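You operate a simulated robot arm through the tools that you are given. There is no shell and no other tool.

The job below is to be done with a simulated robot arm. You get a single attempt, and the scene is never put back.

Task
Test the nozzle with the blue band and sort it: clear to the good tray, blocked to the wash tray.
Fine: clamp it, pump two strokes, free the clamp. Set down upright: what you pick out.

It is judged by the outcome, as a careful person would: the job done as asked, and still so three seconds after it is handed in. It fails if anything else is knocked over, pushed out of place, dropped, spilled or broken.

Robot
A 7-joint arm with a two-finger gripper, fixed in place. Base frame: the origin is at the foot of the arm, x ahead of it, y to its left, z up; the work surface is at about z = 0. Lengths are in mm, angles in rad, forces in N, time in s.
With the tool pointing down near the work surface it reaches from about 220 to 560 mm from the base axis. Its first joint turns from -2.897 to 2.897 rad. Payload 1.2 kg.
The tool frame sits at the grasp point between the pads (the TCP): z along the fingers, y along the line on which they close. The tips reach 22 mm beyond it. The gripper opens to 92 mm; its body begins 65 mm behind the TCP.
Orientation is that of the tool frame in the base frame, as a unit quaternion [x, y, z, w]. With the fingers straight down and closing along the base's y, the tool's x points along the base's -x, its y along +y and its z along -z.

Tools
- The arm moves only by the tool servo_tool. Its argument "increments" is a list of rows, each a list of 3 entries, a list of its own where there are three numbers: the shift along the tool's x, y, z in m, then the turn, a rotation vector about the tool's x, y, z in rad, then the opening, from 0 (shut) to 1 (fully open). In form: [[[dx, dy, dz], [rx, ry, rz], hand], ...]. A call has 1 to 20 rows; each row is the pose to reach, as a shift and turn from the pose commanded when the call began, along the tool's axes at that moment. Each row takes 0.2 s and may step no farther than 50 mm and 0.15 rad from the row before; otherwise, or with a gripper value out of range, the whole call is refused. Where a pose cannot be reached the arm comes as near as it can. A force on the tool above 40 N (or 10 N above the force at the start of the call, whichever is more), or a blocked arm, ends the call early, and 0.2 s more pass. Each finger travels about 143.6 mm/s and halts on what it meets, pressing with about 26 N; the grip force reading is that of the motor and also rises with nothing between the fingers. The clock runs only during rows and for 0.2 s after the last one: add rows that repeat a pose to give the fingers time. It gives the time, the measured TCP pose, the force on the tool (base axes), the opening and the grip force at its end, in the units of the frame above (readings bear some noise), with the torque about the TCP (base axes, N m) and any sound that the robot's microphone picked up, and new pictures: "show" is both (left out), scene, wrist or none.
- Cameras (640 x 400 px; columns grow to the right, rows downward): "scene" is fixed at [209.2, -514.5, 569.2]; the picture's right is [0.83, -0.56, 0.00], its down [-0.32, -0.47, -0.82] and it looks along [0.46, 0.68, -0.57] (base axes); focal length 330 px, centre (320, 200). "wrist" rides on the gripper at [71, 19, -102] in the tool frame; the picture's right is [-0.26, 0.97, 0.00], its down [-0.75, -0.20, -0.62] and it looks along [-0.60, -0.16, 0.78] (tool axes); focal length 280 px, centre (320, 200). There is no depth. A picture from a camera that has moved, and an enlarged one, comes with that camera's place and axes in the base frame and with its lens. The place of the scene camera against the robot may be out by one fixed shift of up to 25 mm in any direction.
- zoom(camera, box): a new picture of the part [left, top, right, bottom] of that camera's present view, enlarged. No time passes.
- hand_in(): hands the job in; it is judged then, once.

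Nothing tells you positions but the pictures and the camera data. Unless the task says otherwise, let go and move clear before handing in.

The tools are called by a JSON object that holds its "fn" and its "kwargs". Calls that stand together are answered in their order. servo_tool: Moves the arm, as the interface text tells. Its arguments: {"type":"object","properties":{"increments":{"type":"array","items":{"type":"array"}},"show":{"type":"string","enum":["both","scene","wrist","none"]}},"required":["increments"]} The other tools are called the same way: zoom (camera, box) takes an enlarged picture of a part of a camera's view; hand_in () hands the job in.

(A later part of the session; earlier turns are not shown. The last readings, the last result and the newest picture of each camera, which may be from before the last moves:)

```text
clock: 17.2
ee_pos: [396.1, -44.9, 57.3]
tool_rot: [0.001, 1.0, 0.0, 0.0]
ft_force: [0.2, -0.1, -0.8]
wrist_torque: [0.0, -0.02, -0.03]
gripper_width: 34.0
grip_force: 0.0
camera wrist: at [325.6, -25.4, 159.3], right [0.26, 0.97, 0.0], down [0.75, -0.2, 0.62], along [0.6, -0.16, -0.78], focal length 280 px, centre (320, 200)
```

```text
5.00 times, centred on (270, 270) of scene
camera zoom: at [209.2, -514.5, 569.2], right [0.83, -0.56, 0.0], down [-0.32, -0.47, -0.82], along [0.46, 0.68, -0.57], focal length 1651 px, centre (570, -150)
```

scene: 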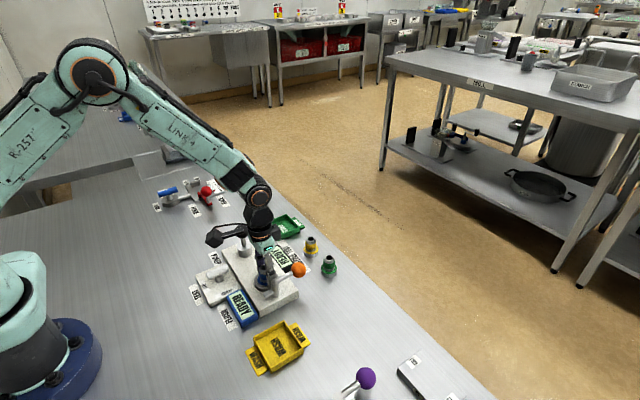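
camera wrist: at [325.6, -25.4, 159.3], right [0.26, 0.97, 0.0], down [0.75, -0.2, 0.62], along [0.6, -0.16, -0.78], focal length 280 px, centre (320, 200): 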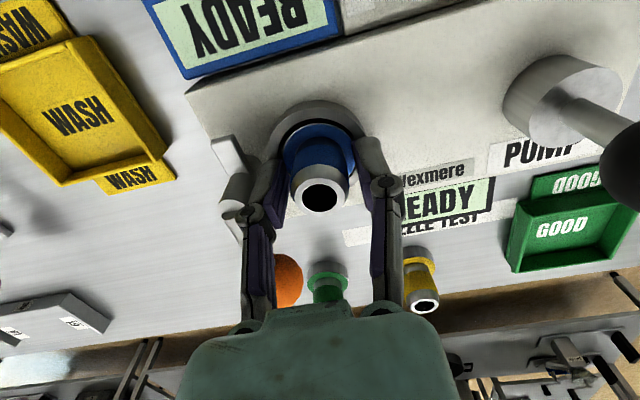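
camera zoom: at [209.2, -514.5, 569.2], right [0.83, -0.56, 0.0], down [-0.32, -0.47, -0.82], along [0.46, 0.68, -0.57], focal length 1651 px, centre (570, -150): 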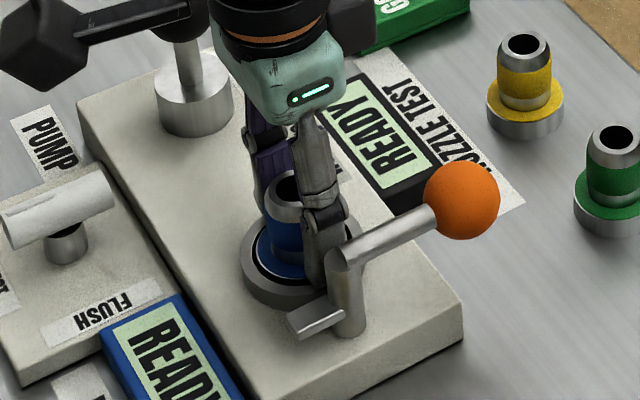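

The nozzle stands seated in the ring and the fingers are clear of it. Next I'll rise straight up, then move over toward the orange clamp knob to see it closely.

{"fn": "servo_tool", "kwargs": {"increments": [[[0, 0, -0.015], [0, 0, 0], 0.37], [[0, 0, -0.035], [0, 0, 0], 0.37], [[0, 0, -0.06], [0, 0, 0], 0.37], [[0, 0, -0.088], [0, 0, 0], 0.4], [[-0.015, -0.012, -0.09], [0, 0, 0], 0.5], [[-0.034, -0.026, -0.09], [0, 0, 0], 0.6], [[-0.053, -0.04, -0.09], [0, 0, 0], 0.6], [[-0.053, -0.04, -0.09], [0, 0, 0], 0.6]], "show": "both"}}

{"fn": "zoom", "kwargs": {"camera": "wrist", "box": [220, 20, 420, 145]}}

{"fn": "zoom", "kwargs": {"camera": "scene", "box": [210, 220, 330, 320]}}

```text
clock: 19.0
ee_pos: [448.8, -84.2, 147.9]
tool_rot: [0.0, 1.0, 0.0, -0.001]
ft_force: [0.3, -0.9, 0.5]
wrist_torque: [0.03, -0.03, 0.02]
gripper_width: 55.3
grip_force: 0.0
camera wrist: at [379.0, -64.9, 248.4], right [0.26, 0.97, 0.0], down [0.75, -0.2, 0.63], along [0.6, -0.16, -0.78], focal length 280 px, centre (320, 200)
```

scene: 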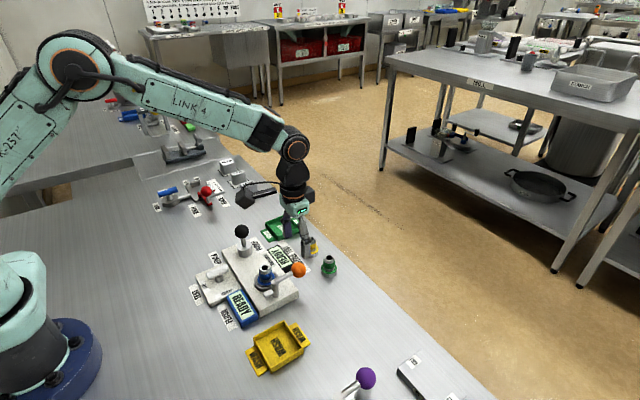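
wrist: 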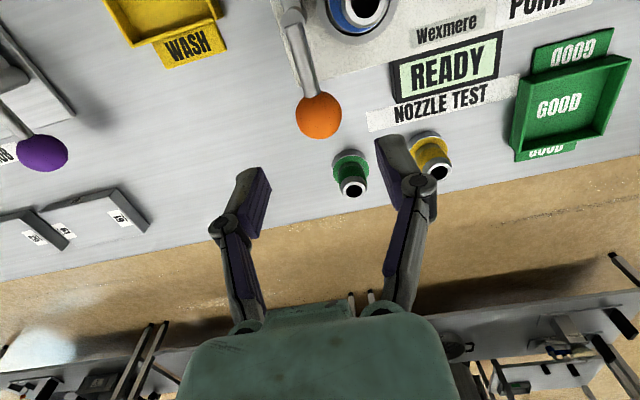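

```text
3.20 times, centred on (320, 82) of wrist
camera zoom: at [379.0, -64.9, 248.4], right [0.26, 0.97, 0.0], down [0.75, -0.2, 0.63], along [0.6, -0.16, -0.78], focal length 897 px, centre (320, 576)
```

zoom: 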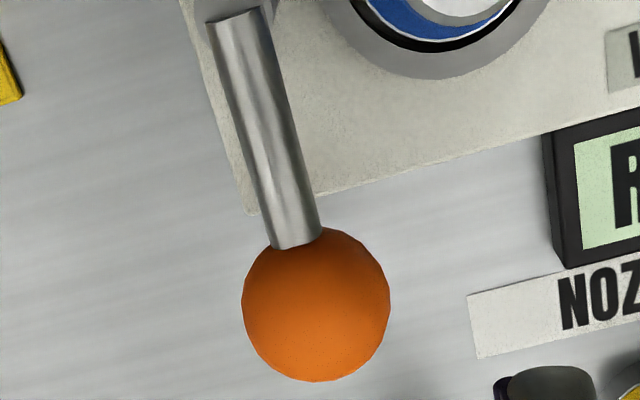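

```text
4.00 times, centred on (270, 270) of scene
camera zoom: at [209.2, -514.5, 569.2], right [0.83, -0.56, 0.0], down [-0.32, -0.47, -0.82], along [0.46, 0.68, -0.57], focal length 1321 px, centre (520, -80)
```

zoom: 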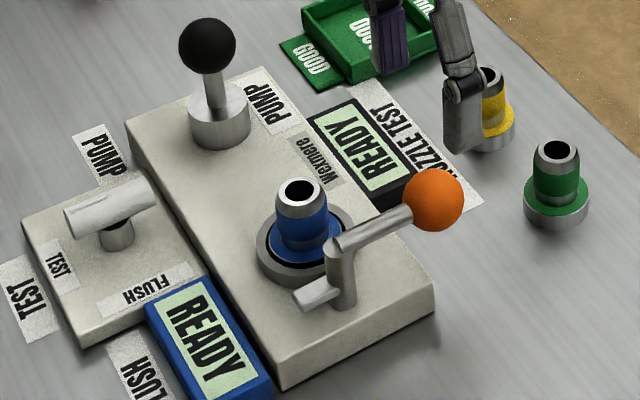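

The clamp knob is at (450,-85,65), radius about 16, and its rod runs back to the pivot at about (396,-85). I'll lower the open fingers around the knob and close them loosely to cage it.

{"fn": "servo_tool", "kwargs": {"increments": [[[-0.0012, 0, 0.02], [0, 0, 0], 0.6], [[-0.0012, 0, 0.04], [0, 0, 0], 0.6], [[-0.0012, 0, 0.055], [0, 0, 0], 0.6], [[-0.0012, 0, 0.07], [0, 0, 0], 0.6], [[-0.0012, 0, 0.08], [0, 0, 0], 0.6], [[-0.0012, 0, 0.08], [0, 0, 0], 0.5], [[-0.0012, 0, 0.08], [0, 0, 0], 0.41], [[-0.0012, 0, 0.08], [0, 0, 0], 0.41]], "show": "both"}}

{"fn": "zoom", "kwargs": {"camera": "wrist", "box": [200, 80, 440, 230]}}

{"fn": "zoom", "kwargs": {"camera": "scene", "box": [210, 220, 330, 320]}}

```text
clock: 20.8
ee_pos: [449.8, -84.1, 67.1]
tool_rot: [0.0, 1.0, 0.0, 0.0]
ft_force: [-0.5, 0.4, -0.5]
wrist_torque: [-0.02, -0.02, 0.04]
gripper_width: 37.9
grip_force: 0.1
camera wrist: at [379.6, -65.5, 168.6], right [0.26, 0.97, 0.0], down [0.75, -0.2, 0.62], along [0.6, -0.16, -0.78], focal length 280 px, centre (320, 200)
```

scene: 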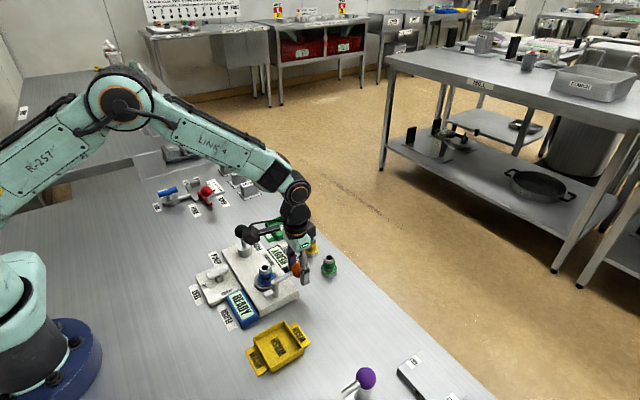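
wrist: 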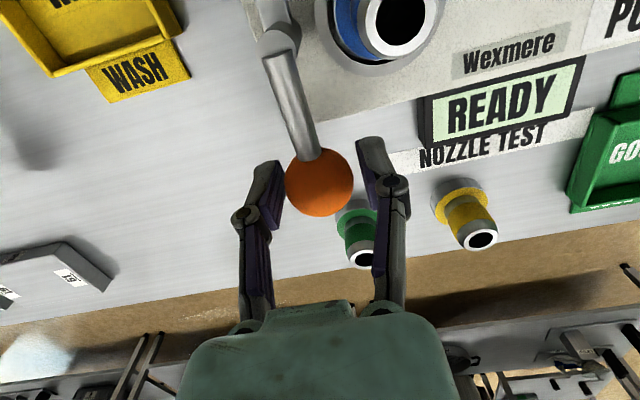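

```text
2.67 times, centred on (320, 155) of wrist
camera zoom: at [379.6, -65.5, 168.6], right [0.26, 0.97, 0.0], down [0.75, -0.2, 0.62], along [0.6, -0.16, -0.78], focal length 748 px, centre (320, 320)
```

zoom: 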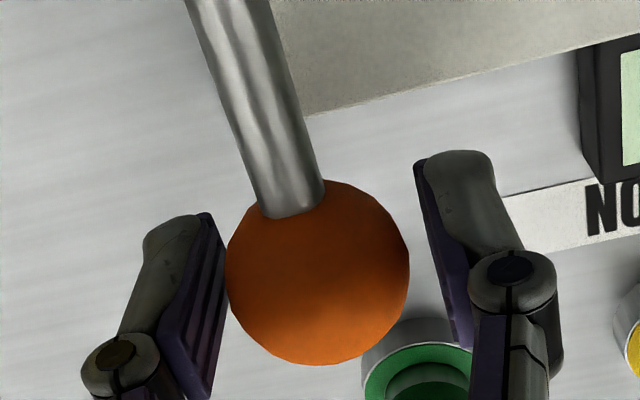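

```text
4.00 times, centred on (270, 270) of scene
camera zoom: at [209.2, -514.5, 569.2], right [0.83, -0.56, 0.0], down [-0.32, -0.47, -0.82], along [0.46, 0.68, -0.57], focal length 1321 px, centre (520, -80)
```

zoom: 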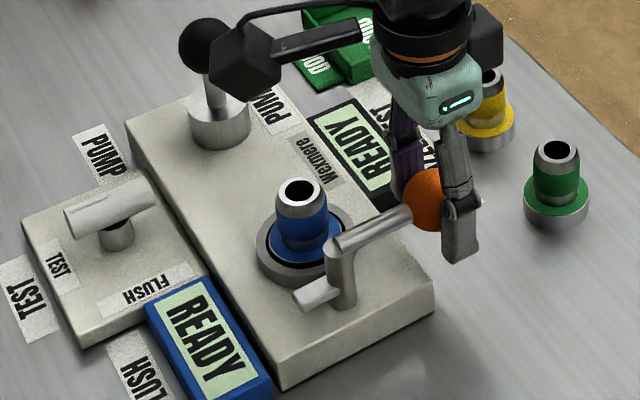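

The knob is caged with a few mm of slack. I'll sweep it clockwise (seen from above) about the pivot, turning the hand along with it, first about 40°.

{"fn": "servo_tool", "kwargs": {"increments": [[[0.0005, -0.0075, 0], [0, 0, 0.14], 0.41], [[0.0021, -0.0149, 0], [0, 0, 0.28], 0.41], [[0.0047, -0.022, 0], [0, 0, 0.42], 0.41], [[0.00825, -0.0287, 0], [0, 0, 0.56], 0.41], [[0.0127, -0.0348, 0], [0, 0, 0.7], 0.41], [[0.0127, -0.0348, 0], [0, 0, 0.7], 0.41]], "show": "both"}}

{"fn": "zoom", "kwargs": {"camera": "scene", "box": [210, 220, 330, 320]}}

```text
clock: 22.2
ee_pos: [437.9, -118.2, 66.7]
tool_rot: [0.344, 0.939, 0.0, -0.001]
ft_force: [0.8, 0.0, 0.5]
wrist_torque: [0.0, 0.01, -0.02]
gripper_width: 38.1
grip_force: 0.1
camera wrist: at [397.1, -59.2, 168.6], right [0.82, 0.57, 0.0], down [0.44, -0.64, 0.63], along [0.36, -0.51, -0.78], focal length 280 px, centre (320, 200)
```

scene: 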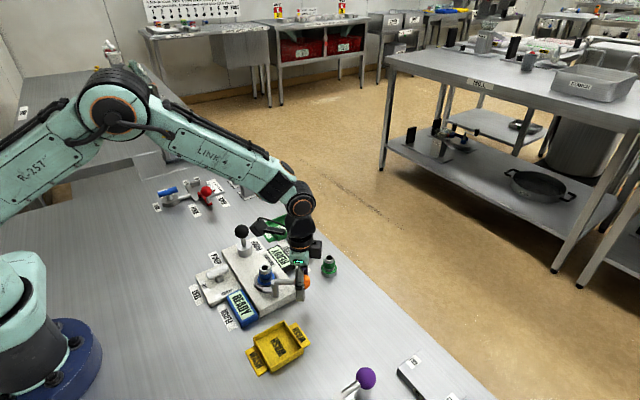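
wrist: 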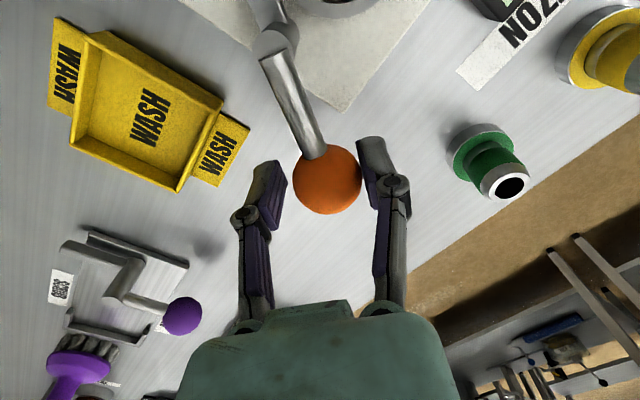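

```text
4.00 times, centred on (270, 270) of scene
camera zoom: at [209.2, -514.5, 569.2], right [0.83, -0.56, 0.0], down [-0.32, -0.47, -0.82], along [0.46, 0.68, -0.57], focal length 1321 px, centre (520, -80)
```

zoom: 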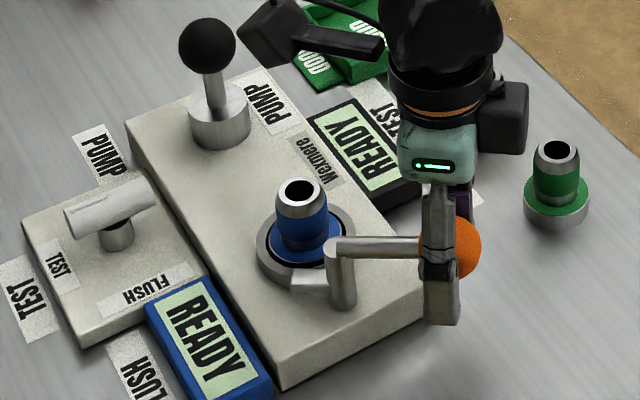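

The handle follows freely and the clamp finger is swinging toward the flange. I'll continue the sweep toward 90°.

{"fn": "servo_tool", "kwargs": {"increments": [[[0.0005, -0.0075, 0], [0, 0, 0.14], 0.41], [[0.0021, -0.0149, 0], [0, 0, 0.28], 0.41], [[0.0047, -0.022, 0], [0, 0, 0.42], 0.41], [[0.00825, -0.0287, 0], [0, 0, 0.56], 0.41], [[0.0127, -0.0348, 0], [0, 0, 0.7], 0.41], [[0.018, -0.0402, 0], [0, 0, 0.84], 0.41], [[0.018, -0.0402, 0], [0, 0, 0.84], 0.41]], "show": "both"}}

{"fn": "zoom", "kwargs": {"camera": "scene", "box": [210, 220, 330, 320]}}

{"fn": "zoom", "kwargs": {"camera": "wrist", "box": [200, 0, 440, 150]}}

```text
clock: 23.8
ee_pos: [396.8, -138.8, 68.9]
tool_rot: [0.696, 0.718, 0.0, 0.0]
ft_force: [0.4, 0.0, -0.5]
wrist_torque: [0.02, -0.02, -0.01]
gripper_width: 38.0
grip_force: 0.0
camera wrist: at [415.1, -67.6, 169.5], right [0.97, -0.23, 0.0], down [-0.18, -0.76, 0.62], along [-0.15, -0.61, -0.78], focal length 280 px, centre (320, 200)
```

scene: 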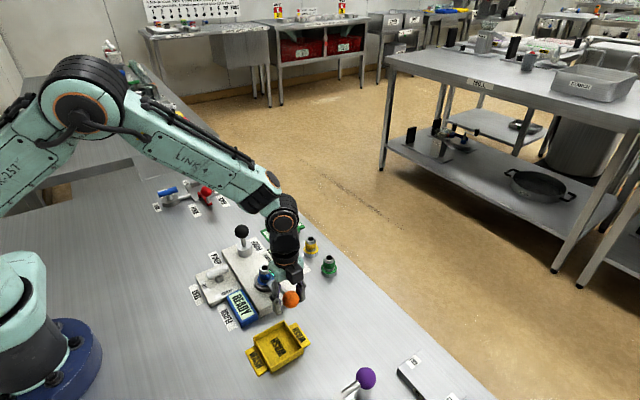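
wrist: 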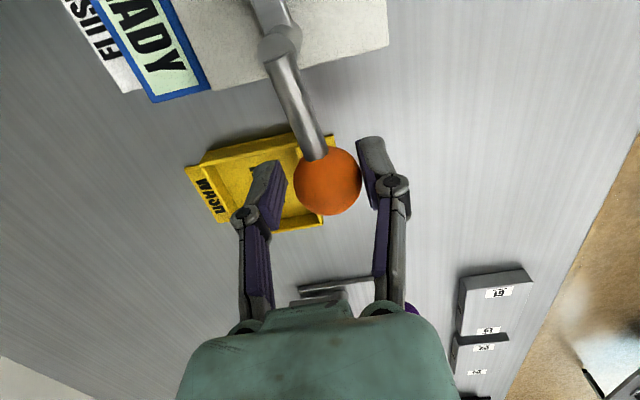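

```text
4.00 times, centred on (270, 270) of scene
camera zoom: at [209.2, -514.5, 569.2], right [0.83, -0.56, 0.0], down [-0.32, -0.47, -0.82], along [0.46, 0.68, -0.57], focal length 1321 px, centre (520, -80)
```

zoom: 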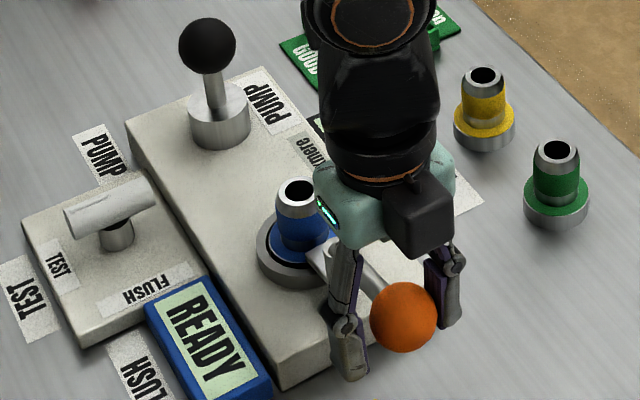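

```text
2.67 times, centred on (320, 75) of wrist
camera zoom: at [415.1, -67.6, 169.5], right [0.97, -0.23, 0.0], down [-0.18, -0.76, 0.62], along [-0.15, -0.61, -0.78], focal length 748 px, centre (320, 533)
```

zoom: 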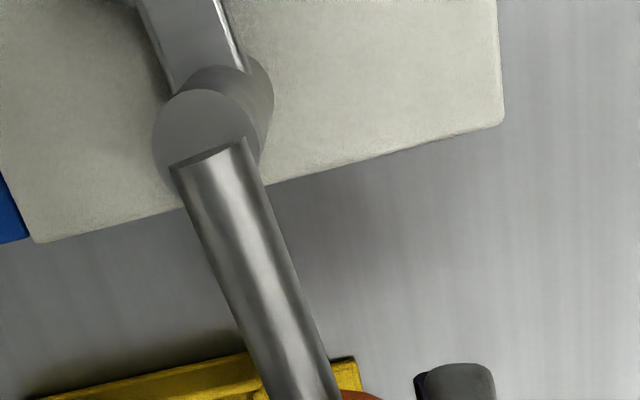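

The handle is at about 85°, with no resistance yet and the display still READY. I'll push a bit further in small steps to find the clamped position.

{"fn": "servo_tool", "kwargs": {"increments": [[[0.0001, -0.0032, 0], [0, 0, 0.06], 0.41], [[0.0004, -0.0065, 0], [0, 0, 0.12], 0.41], [[0.0004, -0.0065, 0], [0, 0, 0.12], 0.41]], "show": "both"}}

{"fn": "zoom", "kwargs": {"camera": "scene", "box": [210, 220, 330, 320]}}

```text
clock: 24.6
ee_pos: [391.3, -139.2, 68.2]
tool_rot: [0.738, 0.674, 0.0, 0.001]
ft_force: [1.9, -0.6, 0.0]
wrist_torque: [0.03, -0.02, -0.04]
gripper_width: 39.0
grip_force: 0.6
camera wrist: at [417.5, -70.4, 169.5], right [0.94, -0.35, 0.0], down [-0.27, -0.73, 0.63], along [-0.22, -0.59, -0.78], focal length 280 px, centre (320, 200)
```

scene: 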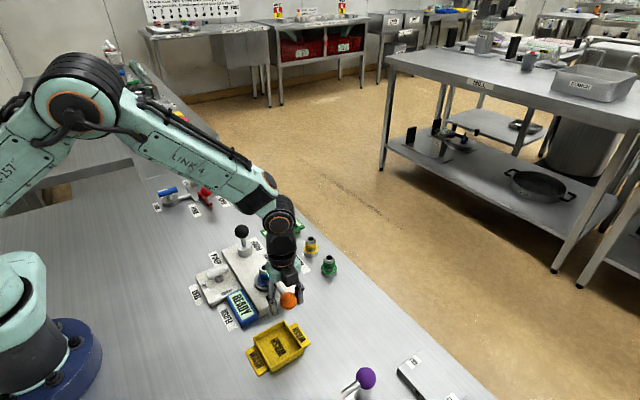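
wrist: 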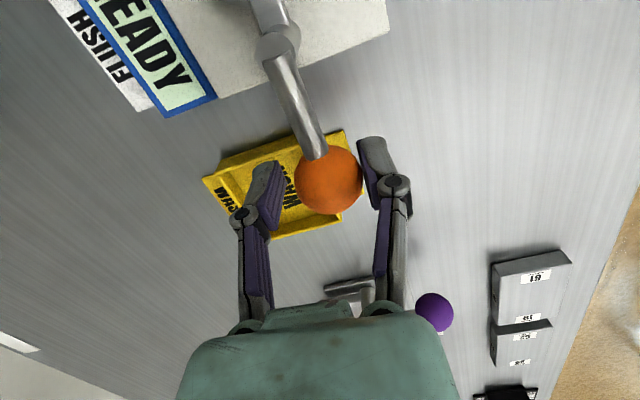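

```text
4.00 times, centred on (270, 270) of scene
camera zoom: at [209.2, -514.5, 569.2], right [0.83, -0.56, 0.0], down [-0.32, -0.47, -0.82], along [0.46, 0.68, -0.57], focal length 1321 px, centre (520, -80)
```

zoom: 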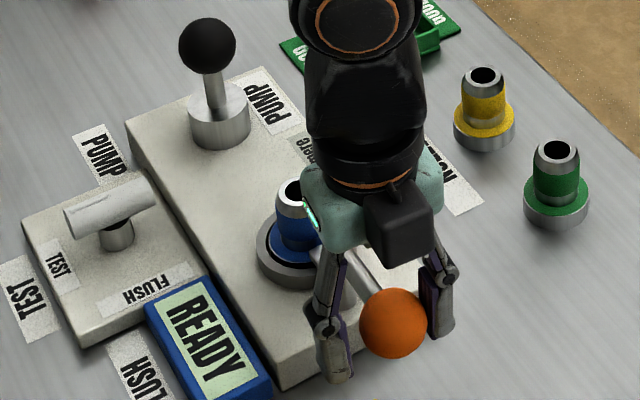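

The knob is now at about (395.5,-140), i.e. the handle is at 90°, and the first light resistance shows. I'll press slightly more to confirm that it is at the stop.

{"fn": "servo_tool", "kwargs": {"increments": [[[0, -0.0015, 0], [0, 0, 0.02], 0.41], [[0, -0.003, 0], [0, 0, 0.03], 0.41], [[0, -0.003, 0], [0, 0, 0.03], 0.41]], "show": "both"}}

{"fn": "zoom", "kwargs": {"camera": "wrist", "box": [200, 0, 440, 240]}}

```text
clock: 25.4
ee_pos: [388.6, -137.7, 68.1]
tool_rot: [0.748, 0.664, 0.001, 0.001]
ft_force: [8.6, 1.5, 1.7]
wrist_torque: [0.01, -0.09, 0.07]
gripper_width: 43.8
grip_force: 4.4
camera wrist: at [416.8, -70.4, 169.1], right [0.93, -0.37, 0.0], down [-0.29, -0.72, 0.62], along [-0.23, -0.58, -0.78], focal length 280 px, centre (320, 200)
```

scene: 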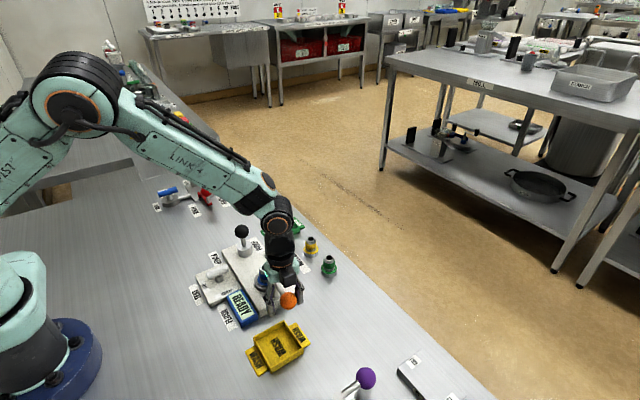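
wrist: 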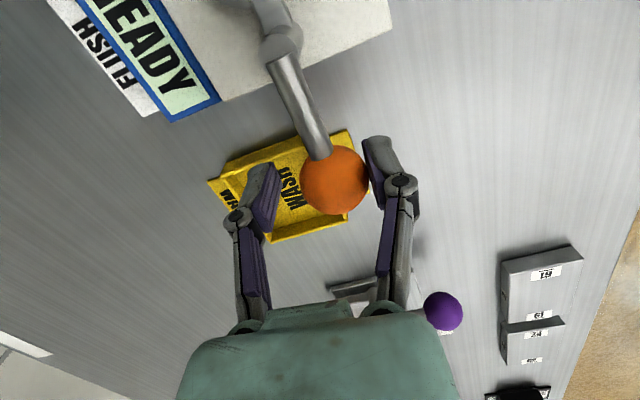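

```text
1.67 times, centred on (320, 120) of wrist
camera zoom: at [416.8, -70.4, 169.1], right [0.93, -0.37, 0.0], down [-0.29, -0.72, 0.62], along [-0.23, -0.58, -0.78], focal length 467 px, centre (320, 333)
```

zoom: 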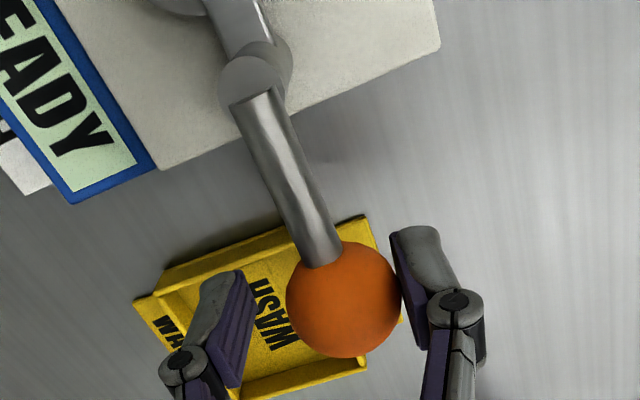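

The handle is against its stop at 90°: the force rises and the fingers give. I'll centre the hand on the knob again, open a little, and rise clear to look at the clamp.

{"fn": "servo_tool", "kwargs": {"increments": [[[0, 0.003, 0], [0, 0, 0], 0.45], [[0, 0.006, 0], [0, 0, 0], 0.5], [[0, 0.006, 0], [0, 0, 0], 0.55], [[0, 0.006, -0.02], [0, 0, 0], 0.55], [[0, 0.006, -0.045], [0, 0, 0], 0.55], [[0, 0.006, -0.07], [0, 0, 0], 0.55], [[0, 0.006, -0.09], [0, 0, 0], 0.55]], "show": "both"}}

{"fn": "zoom", "kwargs": {"camera": "scene", "box": [210, 220, 330, 320]}}

```text
clock: 27.0
ee_pos: [392.1, -138.1, 155.9]
tool_rot: [0.748, 0.664, 0.0, -0.001]
ft_force: [-0.2, 0.1, -0.1]
wrist_torque: [-0.02, -0.05, -0.04]
gripper_width: 50.6
grip_force: 0.0
camera wrist: at [420.2, -70.6, 257.8], right [0.93, -0.37, 0.0], down [-0.29, -0.72, 0.62], along [-0.23, -0.58, -0.78], focal length 280 px, centre (320, 200)
```

scene: 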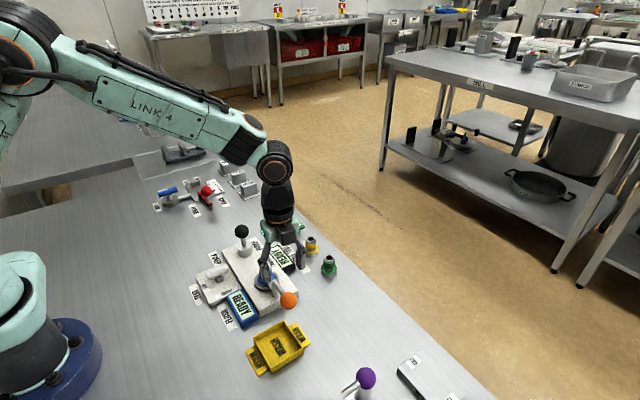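
wrist: 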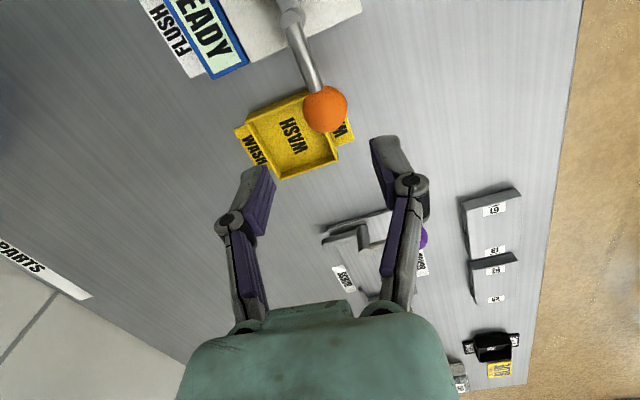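

```text
4.00 times, centred on (270, 270) of scene
camera zoom: at [209.2, -514.5, 569.2], right [0.83, -0.56, 0.0], down [-0.32, -0.47, -0.82], along [0.46, 0.68, -0.57], focal length 1321 px, centre (520, -80)
```

zoom: 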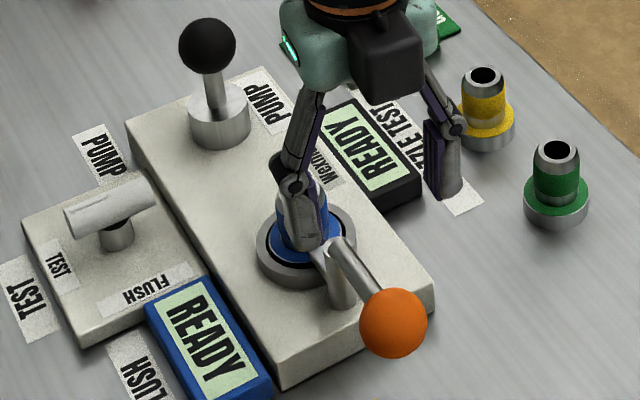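

The clamp holds at 90° with its finger over the flange, and the display still reads READY. Now I'll swing the hand back to its normal orientation while moving over to the pump, closing the fingers on the way.

{"fn": "servo_tool", "kwargs": {"increments": [[[0.0156, -0.0015, -0.007], [0, 0, -0.13], 0.4], [[0.0312, -0.0031, -0.014], [0, 0, -0.26], 0.3], [[0.0468, -0.0046, -0.014], [0, 0, -0.39], 0.2], [[0.0625, -0.0062, -0.014], [0, 0, -0.52], 0.1], [[0.0781, -0.0077, -0.014], [0, 0, -0.65], 0.0], [[0.0937, -0.0093, -0.014], [0, 0, -0.78], 0.0], [[0.1093, -0.0108, -0.014], [0, 0, -0.91], 0.0], [[0.1249, -0.0124, -0.014], [0, 0, -1.04], 0.0], [[0.1405, -0.0139, -0.014], [0, 0, -1.17], 0.0], [[0.1562, -0.0155, -0.014], [0, 0, -1.3], 0.0], [[0.1718, -0.017, -0.014], [0, 0, -1.43], 0.0], [[0.1874, -0.0186, -0.014], [0, 0, -1.56], 0.0], [[0.203, -0.0201, -0.014], [0, 0, -1.69], 0.0], [[0.203, -0.0201, -0.014], [0, 0, -1.69], 0.0]], "show": "both"}}

{"fn": "zoom", "kwargs": {"camera": "wrist", "box": [160, 0, 480, 200]}}

{"fn": "zoom", "kwargs": {"camera": "scene", "box": [190, 200, 330, 320]}}

```text
clock: 30.0
ee_pos: [397.6, 64.7, 170.7]
tool_rot: [-0.001, 1.0, 0.0, 0.0]
ft_force: [-0.9, -0.1, -0.7]
wrist_torque: [0.01, 0.02, 0.0]
gripper_width: 0.2
grip_force: 26.1
camera wrist: at [328.2, 83.6, 272.4], right [0.26, 0.97, 0.0], down [0.75, -0.2, 0.62], along [0.6, -0.16, -0.78], focal length 280 px, centre (320, 200)
```

scene: 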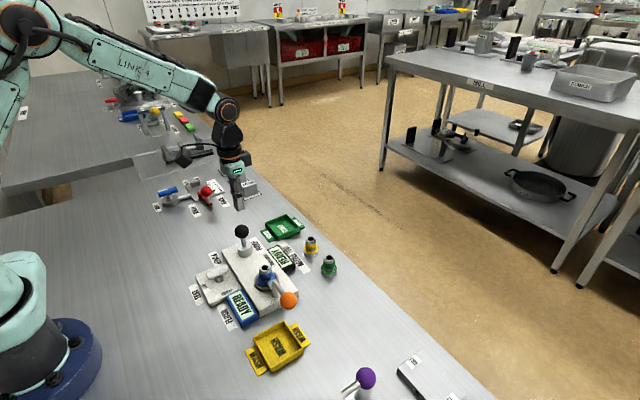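
wrist: 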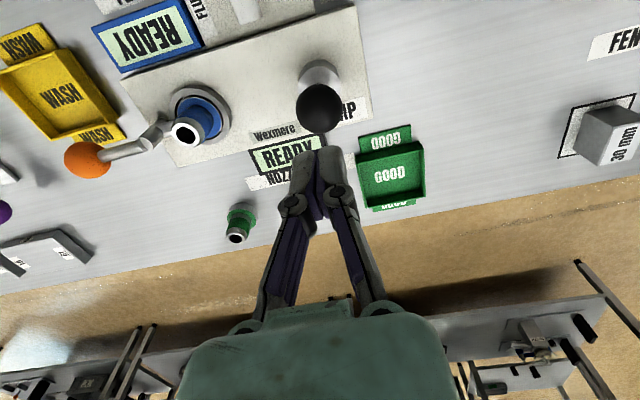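

```text
2.00 times, centred on (320, 100) of wrist
camera zoom: at [328.2, 83.6, 272.4], right [0.26, 0.97, 0.0], down [0.75, -0.2, 0.62], along [0.6, -0.16, -0.78], focal length 561 px, centre (320, 400)
```

zoom: 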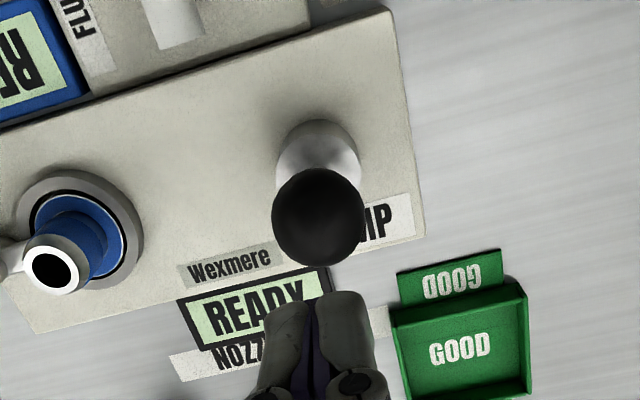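

```text
3.33 times, centred on (260, 260) of scene
camera zoom: at [209.2, -514.5, 569.2], right [0.83, -0.56, 0.0], down [-0.32, -0.47, -0.82], along [0.46, 0.68, -0.57], focal length 1101 px, centre (520, 0)
```

zoom: 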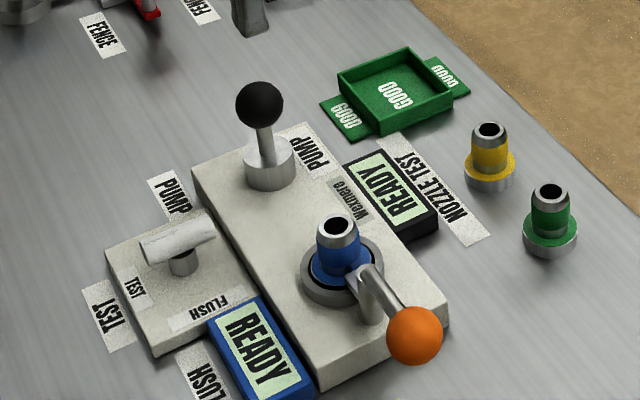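

The pump knob's centre is at about (395.7,65,86), on a vertical plunger. I'll place the closed fingertips just above the knob, then press it down.

{"fn": "servo_tool", "kwargs": {"increments": [[[0.002, 0.0003, 0.015], [0, 0, 0], 0.0], [[0.002, 0.0003, 0.03], [0, 0, 0], 0.0], [[0.002, 0.0003, 0.04], [0, 0, 0], 0.0], [[0.002, 0.0003, 0.04], [0, 0, 0], 0.0]], "show": "both"}}

{"fn": "zoom", "kwargs": {"camera": "scene", "box": [190, 180, 310, 280]}}

{"fn": "zoom", "kwargs": {"camera": "wrist", "box": [200, 50, 440, 200]}}

```text
clock: 31.0
ee_pos: [395.3, 65.0, 131.7]
tool_rot: [0.0, 1.0, -0.001, 0.0]
ft_force: [0.6, -0.4, -0.3]
wrist_torque: [-0.01, 0.0, 0.0]
gripper_width: 0.0
grip_force: 26.2
camera wrist: at [325.9, 83.9, 232.2], right [0.26, 0.96, 0.0], down [0.75, -0.2, 0.63], along [0.6, -0.16, -0.78], focal length 280 px, centre (320, 200)
```

scene: 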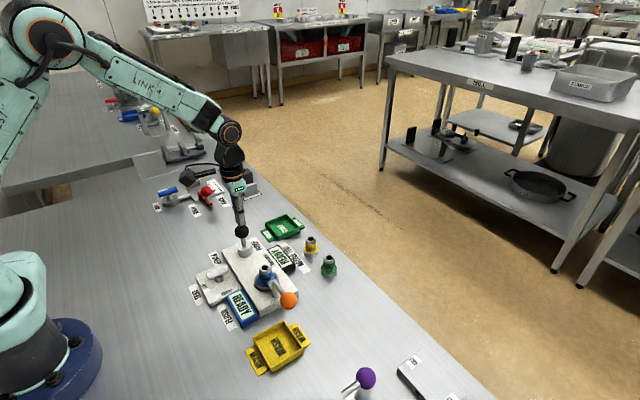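
wrist: 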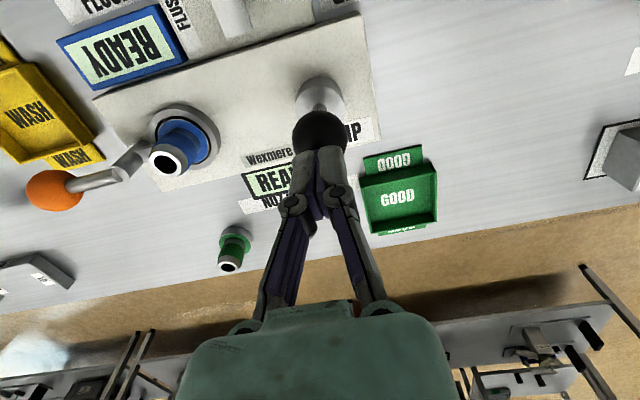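

```text
4.00 times, centred on (250, 230) of scene
camera zoom: at [209.2, -514.5, 569.2], right [0.83, -0.56, 0.0], down [-0.32, -0.47, -0.82], along [0.46, 0.68, -0.57], focal length 1321 px, centre (600, 80)
```

zoom: 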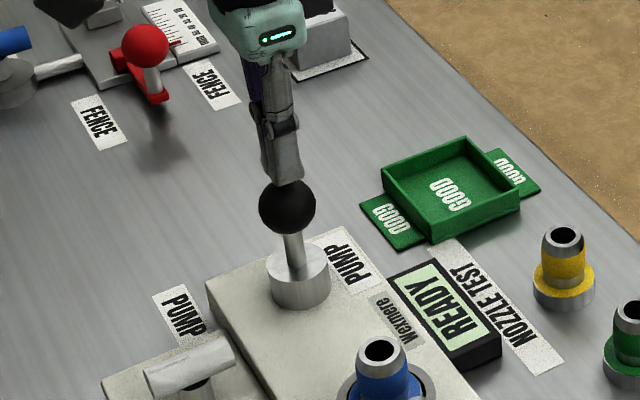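

```text
2.67 times, centred on (320, 125) of wrist
camera zoom: at [325.9, 83.9, 232.2], right [0.26, 0.96, 0.0], down [0.75, -0.2, 0.63], along [0.6, -0.16, -0.78], focal length 748 px, centre (320, 400)
```

zoom: 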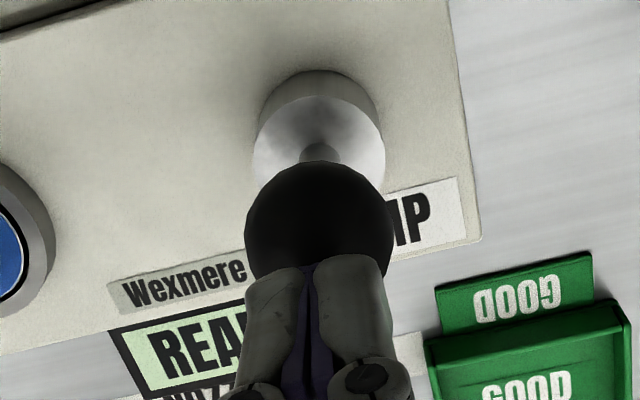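

The tips are centred above the knob with a few mm of gap. I'll press down in small steps and read the force to learn how the pump behaves.

{"fn": "servo_tool", "kwargs": {"increments": [[[0, 0, 0.005], [0, 0, 0], 0.0], [[0, 0, 0.01], [0, 0, 0], 0.0], [[0, 0, 0.014], [0, 0, 0], 0.0], [[0, 0, 0.014], [0, 0, 0], 0.0]], "show": "scene"}}

{"fn": "zoom", "kwargs": {"camera": "scene", "box": [190, 180, 310, 280]}}

```text
clock: 32.0
ee_pos: [395.9, 65.2, 117.9]
tool_rot: [0.0, 1.0, 0.0, 0.0]
ft_force: [-0.1, 0.9, 1.1]
wrist_torque: [0.03, 0.0, 0.01]
gripper_width: 5.9
grip_force: 28.2
```

scene: 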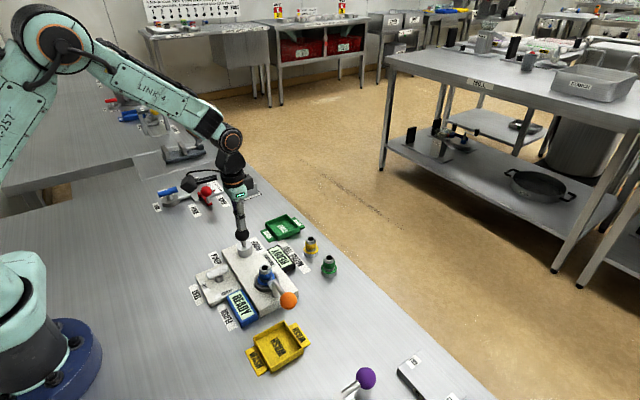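

```text
4.00 times, centred on (250, 230) of scene
camera zoom: at [209.2, -514.5, 569.2], right [0.83, -0.56, 0.0], down [-0.32, -0.47, -0.82], along [0.46, 0.68, -0.57], focal length 1321 px, centre (600, 80)
```

zoom: 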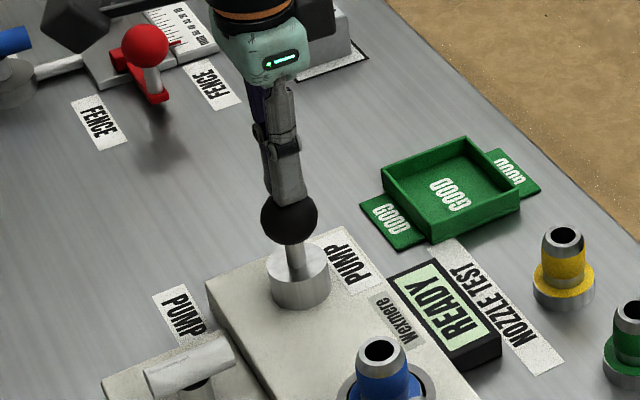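

The knob has moved down a few mm with very little resistance. I'll keep pressing down toward the bottom of the stroke in small steps.

{"fn": "servo_tool", "kwargs": {"increments": [[[0, 0, 0.004], [0, 0, 0], 0.0], [[0, 0, 0.008], [0, 0, 0], 0.0], [[0, 0, 0.012], [0, 0, 0], 0.0], [[0, 0, 0.012], [0, 0, 0], 0.0]], "show": "both"}}

{"fn": "zoom", "kwargs": {"camera": "scene", "box": [190, 180, 310, 280]}}

{"fn": "zoom", "kwargs": {"camera": "wrist", "box": [200, 50, 440, 200]}}

```text
clock: 33.0
ee_pos: [396.4, 65.4, 104.9]
tool_rot: [0.001, 1.0, 0.0, 0.001]
ft_force: [-0.1, -0.6, 3.5]
wrist_torque: [-0.06, 0.02, -0.05]
gripper_width: 0.2
grip_force: 28.1
camera wrist: at [326.1, 84.6, 206.9], right [0.26, 0.96, 0.0], down [0.75, -0.2, 0.63], along [0.6, -0.16, -0.78], focal length 280 px, centre (320, 200)
```

scene: 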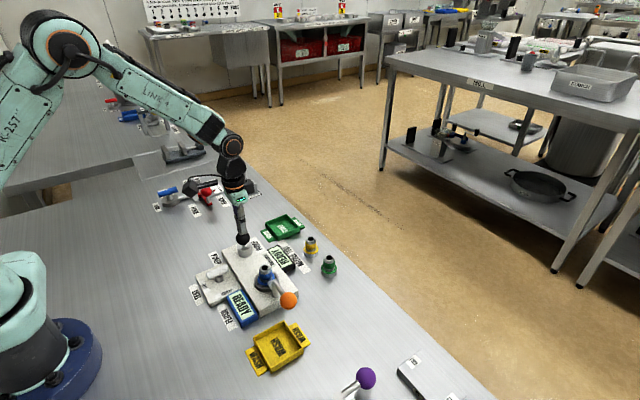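
wrist: 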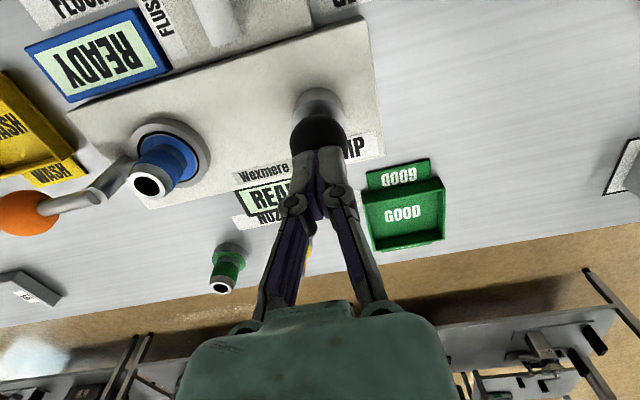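

```text
4.00 times, centred on (250, 230) of scene
camera zoom: at [209.2, -514.5, 569.2], right [0.83, -0.56, 0.0], down [-0.32, -0.47, -0.82], along [0.46, 0.68, -0.57], focal length 1321 px, centre (600, 80)
```

zoom: 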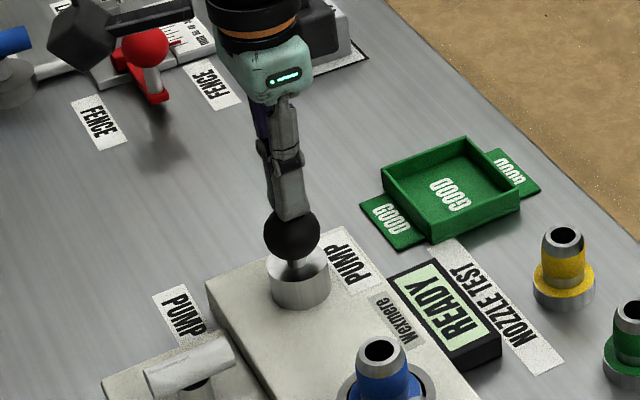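

```text
2.67 times, centred on (320, 125) of wrist
camera zoom: at [326.1, 84.6, 206.9], right [0.26, 0.96, 0.0], down [0.75, -0.2, 0.63], along [0.6, -0.16, -0.78], focal length 748 px, centre (320, 400)
```

zoom: 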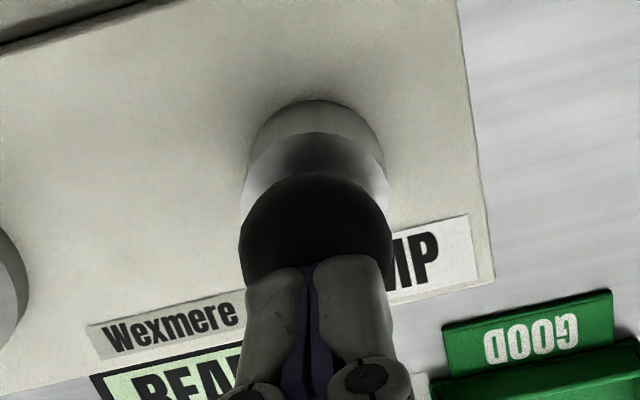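

The knob goes down against a light spring-like force (3.5 N). I'll press on to the bottom.

{"fn": "servo_tool", "kwargs": {"increments": [[[0, 0, 0.004], [0, 0, 0], 0.0], [[0, 0, 0.008], [0, 0, 0], 0.0], [[0, 0, 0.008], [0, 0, 0], 0.0]], "show": "scene"}}

{"fn": "zoom", "kwargs": {"camera": "scene", "box": [190, 180, 310, 280]}}

```text
clock: 33.5
ee_pos: [396.4, 64.3, 103.4]
tool_rot: [0.0, 1.0, 0.0, 0.0]
ft_force: [-5.4, -1.7, 13.9]
wrist_torque: [-0.03, 0.16, -0.03]
gripper_width: 6.0
grip_force: 27.9
stopped in row 2: the force on the tool passed its limit at 52 N (the readings are from after the stop); the commanded pose is now the measured one
```

scene: 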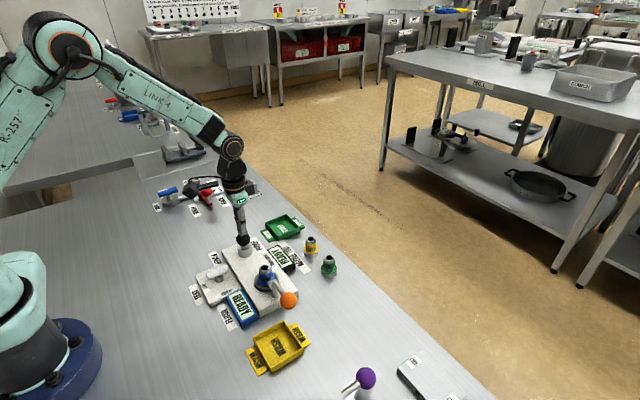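

```text
4.00 times, centred on (250, 230) of scene
camera zoom: at [209.2, -514.5, 569.2], right [0.83, -0.56, 0.0], down [-0.32, -0.47, -0.82], along [0.46, 0.68, -0.57], focal length 1321 px, centre (600, 80)
```

zoom: 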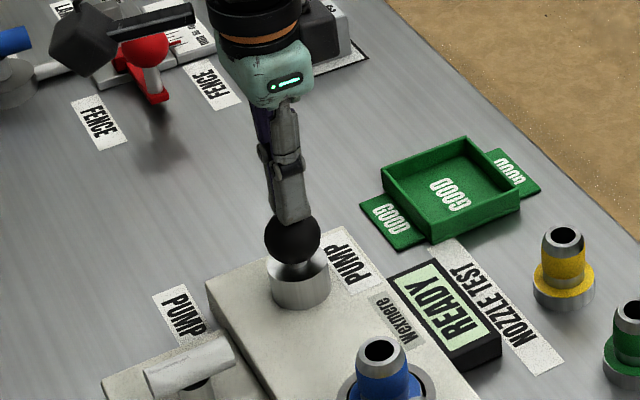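

The pump bottomed out (the force jumped at the end of travel). I'll rise now and see whether the plunger springs back by itself.

{"fn": "servo_tool", "kwargs": {"increments": [[[0, 0, -0.008], [0, 0, 0], 0.0], [[0, 0, -0.018], [0, 0, 0], 0.0], [[0, 0, -0.028], [0, 0, 0], 0.0], [[0, 0, -0.028], [0, 0, 0], 0.0]], "show": "both"}}

{"fn": "zoom", "kwargs": {"camera": "scene", "box": [190, 180, 310, 280]}}

{"fn": "zoom", "kwargs": {"camera": "scene", "box": [210, 220, 330, 320]}}

```text
clock: 34.5
ee_pos: [395.8, 65.1, 129.6]
tool_rot: [0.0, 1.0, 0.0, 0.001]
ft_force: [-0.4, -0.8, -0.1]
wrist_torque: [-0.02, 0.03, -0.01]
gripper_width: 0.0
grip_force: 27.1
camera wrist: at [326.0, 84.7, 231.0], right [0.26, 0.97, 0.0], down [0.75, -0.2, 0.62], along [0.6, -0.16, -0.78], focal length 280 px, centre (320, 200)
```

scene: 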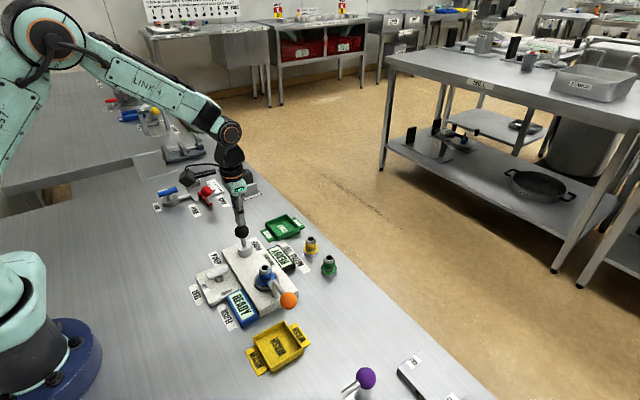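
wrist: 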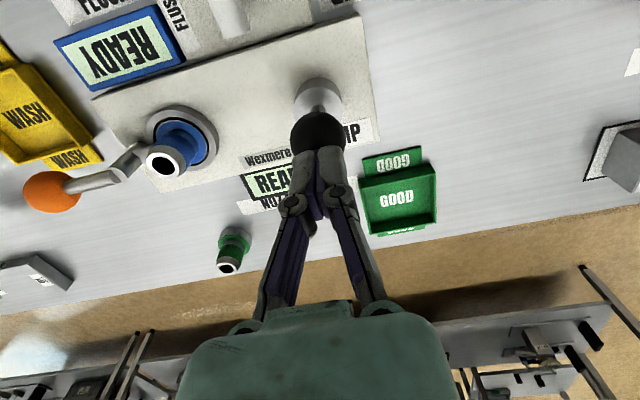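

```text
4.00 times, centred on (250, 230) of scene
camera zoom: at [209.2, -514.5, 569.2], right [0.83, -0.56, 0.0], down [-0.32, -0.47, -0.82], along [0.46, 0.68, -0.57], focal length 1321 px, centre (600, 80)
```

zoom: 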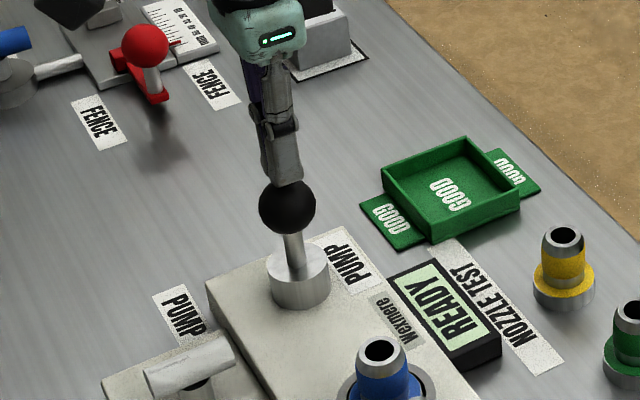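

```text
4.00 times, centred on (270, 270) of scene
camera zoom: at [209.2, -514.5, 569.2], right [0.83, -0.56, 0.0], down [-0.32, -0.47, -0.82], along [0.46, 0.68, -0.57], focal length 1321 px, centre (520, -80)
```

zoom: 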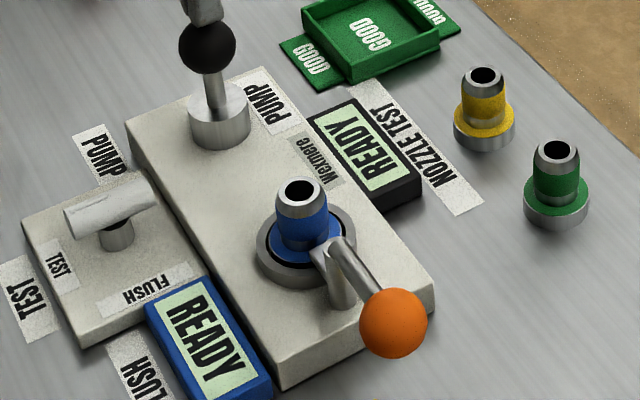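

The plunger sprang back to the top, so one full stroke is done, and the display still reads READY. Now the second stroke to the bottom.

{"fn": "servo_tool", "kwargs": {"increments": [[[0, 0, 0.006], [0, 0, 0], 0.0], [[0, 0, 0.012], [0, 0, 0], 0.0], [[0, 0, 0.018], [0, 0, 0], 0.0], [[0, 0, 0.024], [0, 0, 0], 0.0], [[0, 0, 0.028], [0, 0, 0], 0.0], [[0, 0, 0.031], [0, 0, 0], 0.0], [[0, 0, 0.034], [0, 0, 0], 0.0]], "show": "scene"}}

{"fn": "zoom", "kwargs": {"camera": "scene", "box": [190, 200, 330, 320]}}

```text
clock: 36.0
ee_pos: [397.2, 66.3, 102.7]
tool_rot: [0.0, 1.0, -0.001, 0.0]
ft_force: [-5.2, -1.4, 14.8]
wrist_torque: [-0.04, 0.19, -0.01]
gripper_width: 6.0
grip_force: 27.9
stopped in row 6: the force on the tool passed its limit at 50 N (the readings are from after the stop); the commanded pose is now the measured one
```

scene: 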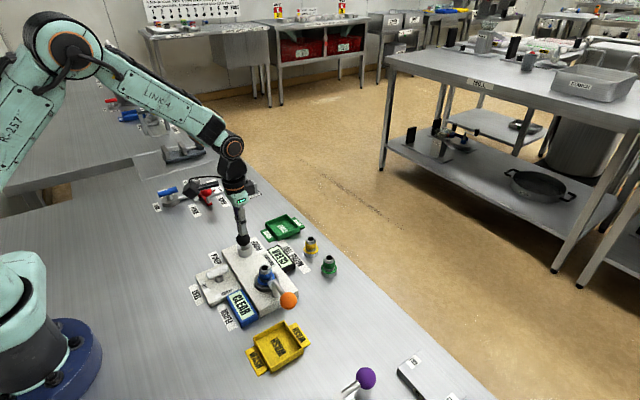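

```text
3.33 times, centred on (260, 260) of scene
camera zoom: at [209.2, -514.5, 569.2], right [0.83, -0.56, 0.0], down [-0.32, -0.47, -0.82], along [0.46, 0.68, -0.57], focal length 1101 px, centre (520, 0)
```

zoom: 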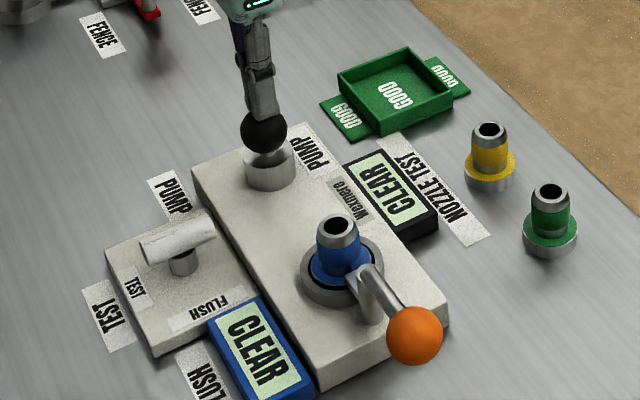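

After the second stroke both displays read CLEAR. I'll rise from the pump, then double-check the reading and the selector before freeing the clamp.

{"fn": "servo_tool", "kwargs": {"increments": [[[0, 0, -0.008], [0, 0, 0], 0.0], [[0, 0, -0.02], [0, 0, 0], 0.0], [[0, 0, -0.035], [0, 0, 0], 0.0], [[0, 0, -0.055], [0, 0, 0], 0.0], [[0, 0, -0.068], [0, 0, 0], 0.0], [[0, 0, -0.068], [0, 0, 0], 0.0]], "show": "both"}}

{"fn": "zoom", "kwargs": {"camera": "wrist", "box": [70, 0, 390, 200]}}

{"fn": "zoom", "kwargs": {"camera": "scene", "box": [190, 220, 310, 320]}}

```text
clock: 37.4
ee_pos: [395.4, 65.6, 170.0]
tool_rot: [0.0, 1.0, 0.001, 0.001]
ft_force: [0.6, -1.0, -0.2]
wrist_torque: [0.0, 0.04, 0.04]
gripper_width: 0.1
grip_force: 28.2
camera wrist: at [325.8, 83.8, 271.4], right [0.26, 0.97, 0.0], down [0.75, -0.2, 0.62], along [0.6, -0.16, -0.78], focal length 280 px, centre (320, 200)
```

scene: 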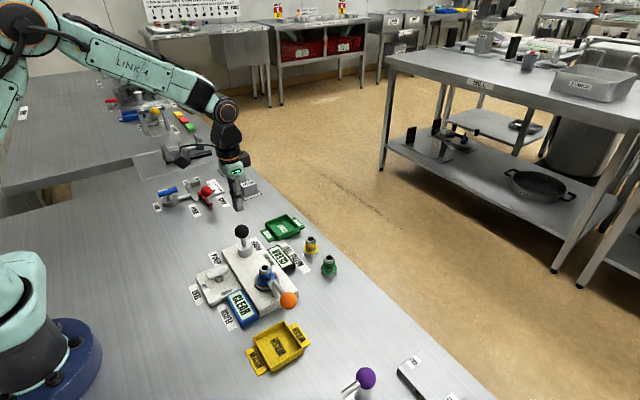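
wrist: 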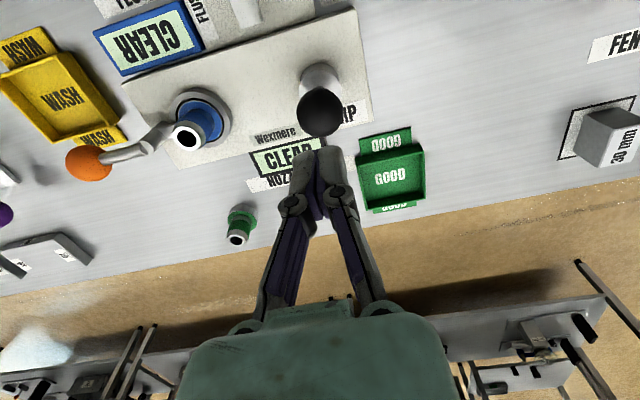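

```text
2.00 times, centred on (230, 100) of wrist
camera zoom: at [325.8, 83.8, 271.4], right [0.26, 0.97, 0.0], down [0.75, -0.2, 0.62], along [0.6, -0.16, -0.78], focal length 561 px, centre (500, 400)
```

zoom: 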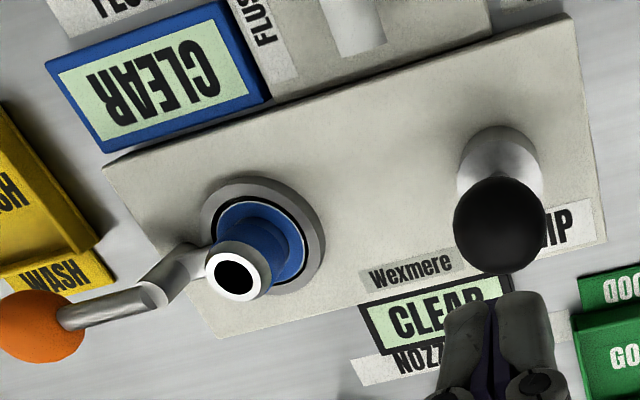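

```text
4.00 times, centred on (250, 270) of scene
camera zoom: at [209.2, -514.5, 569.2], right [0.83, -0.56, 0.0], down [-0.32, -0.47, -0.82], along [0.46, 0.68, -0.57], focal length 1321 px, centre (600, -80)
```

zoom: 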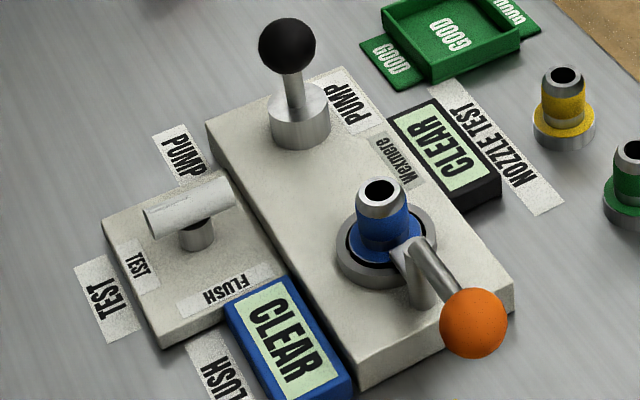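

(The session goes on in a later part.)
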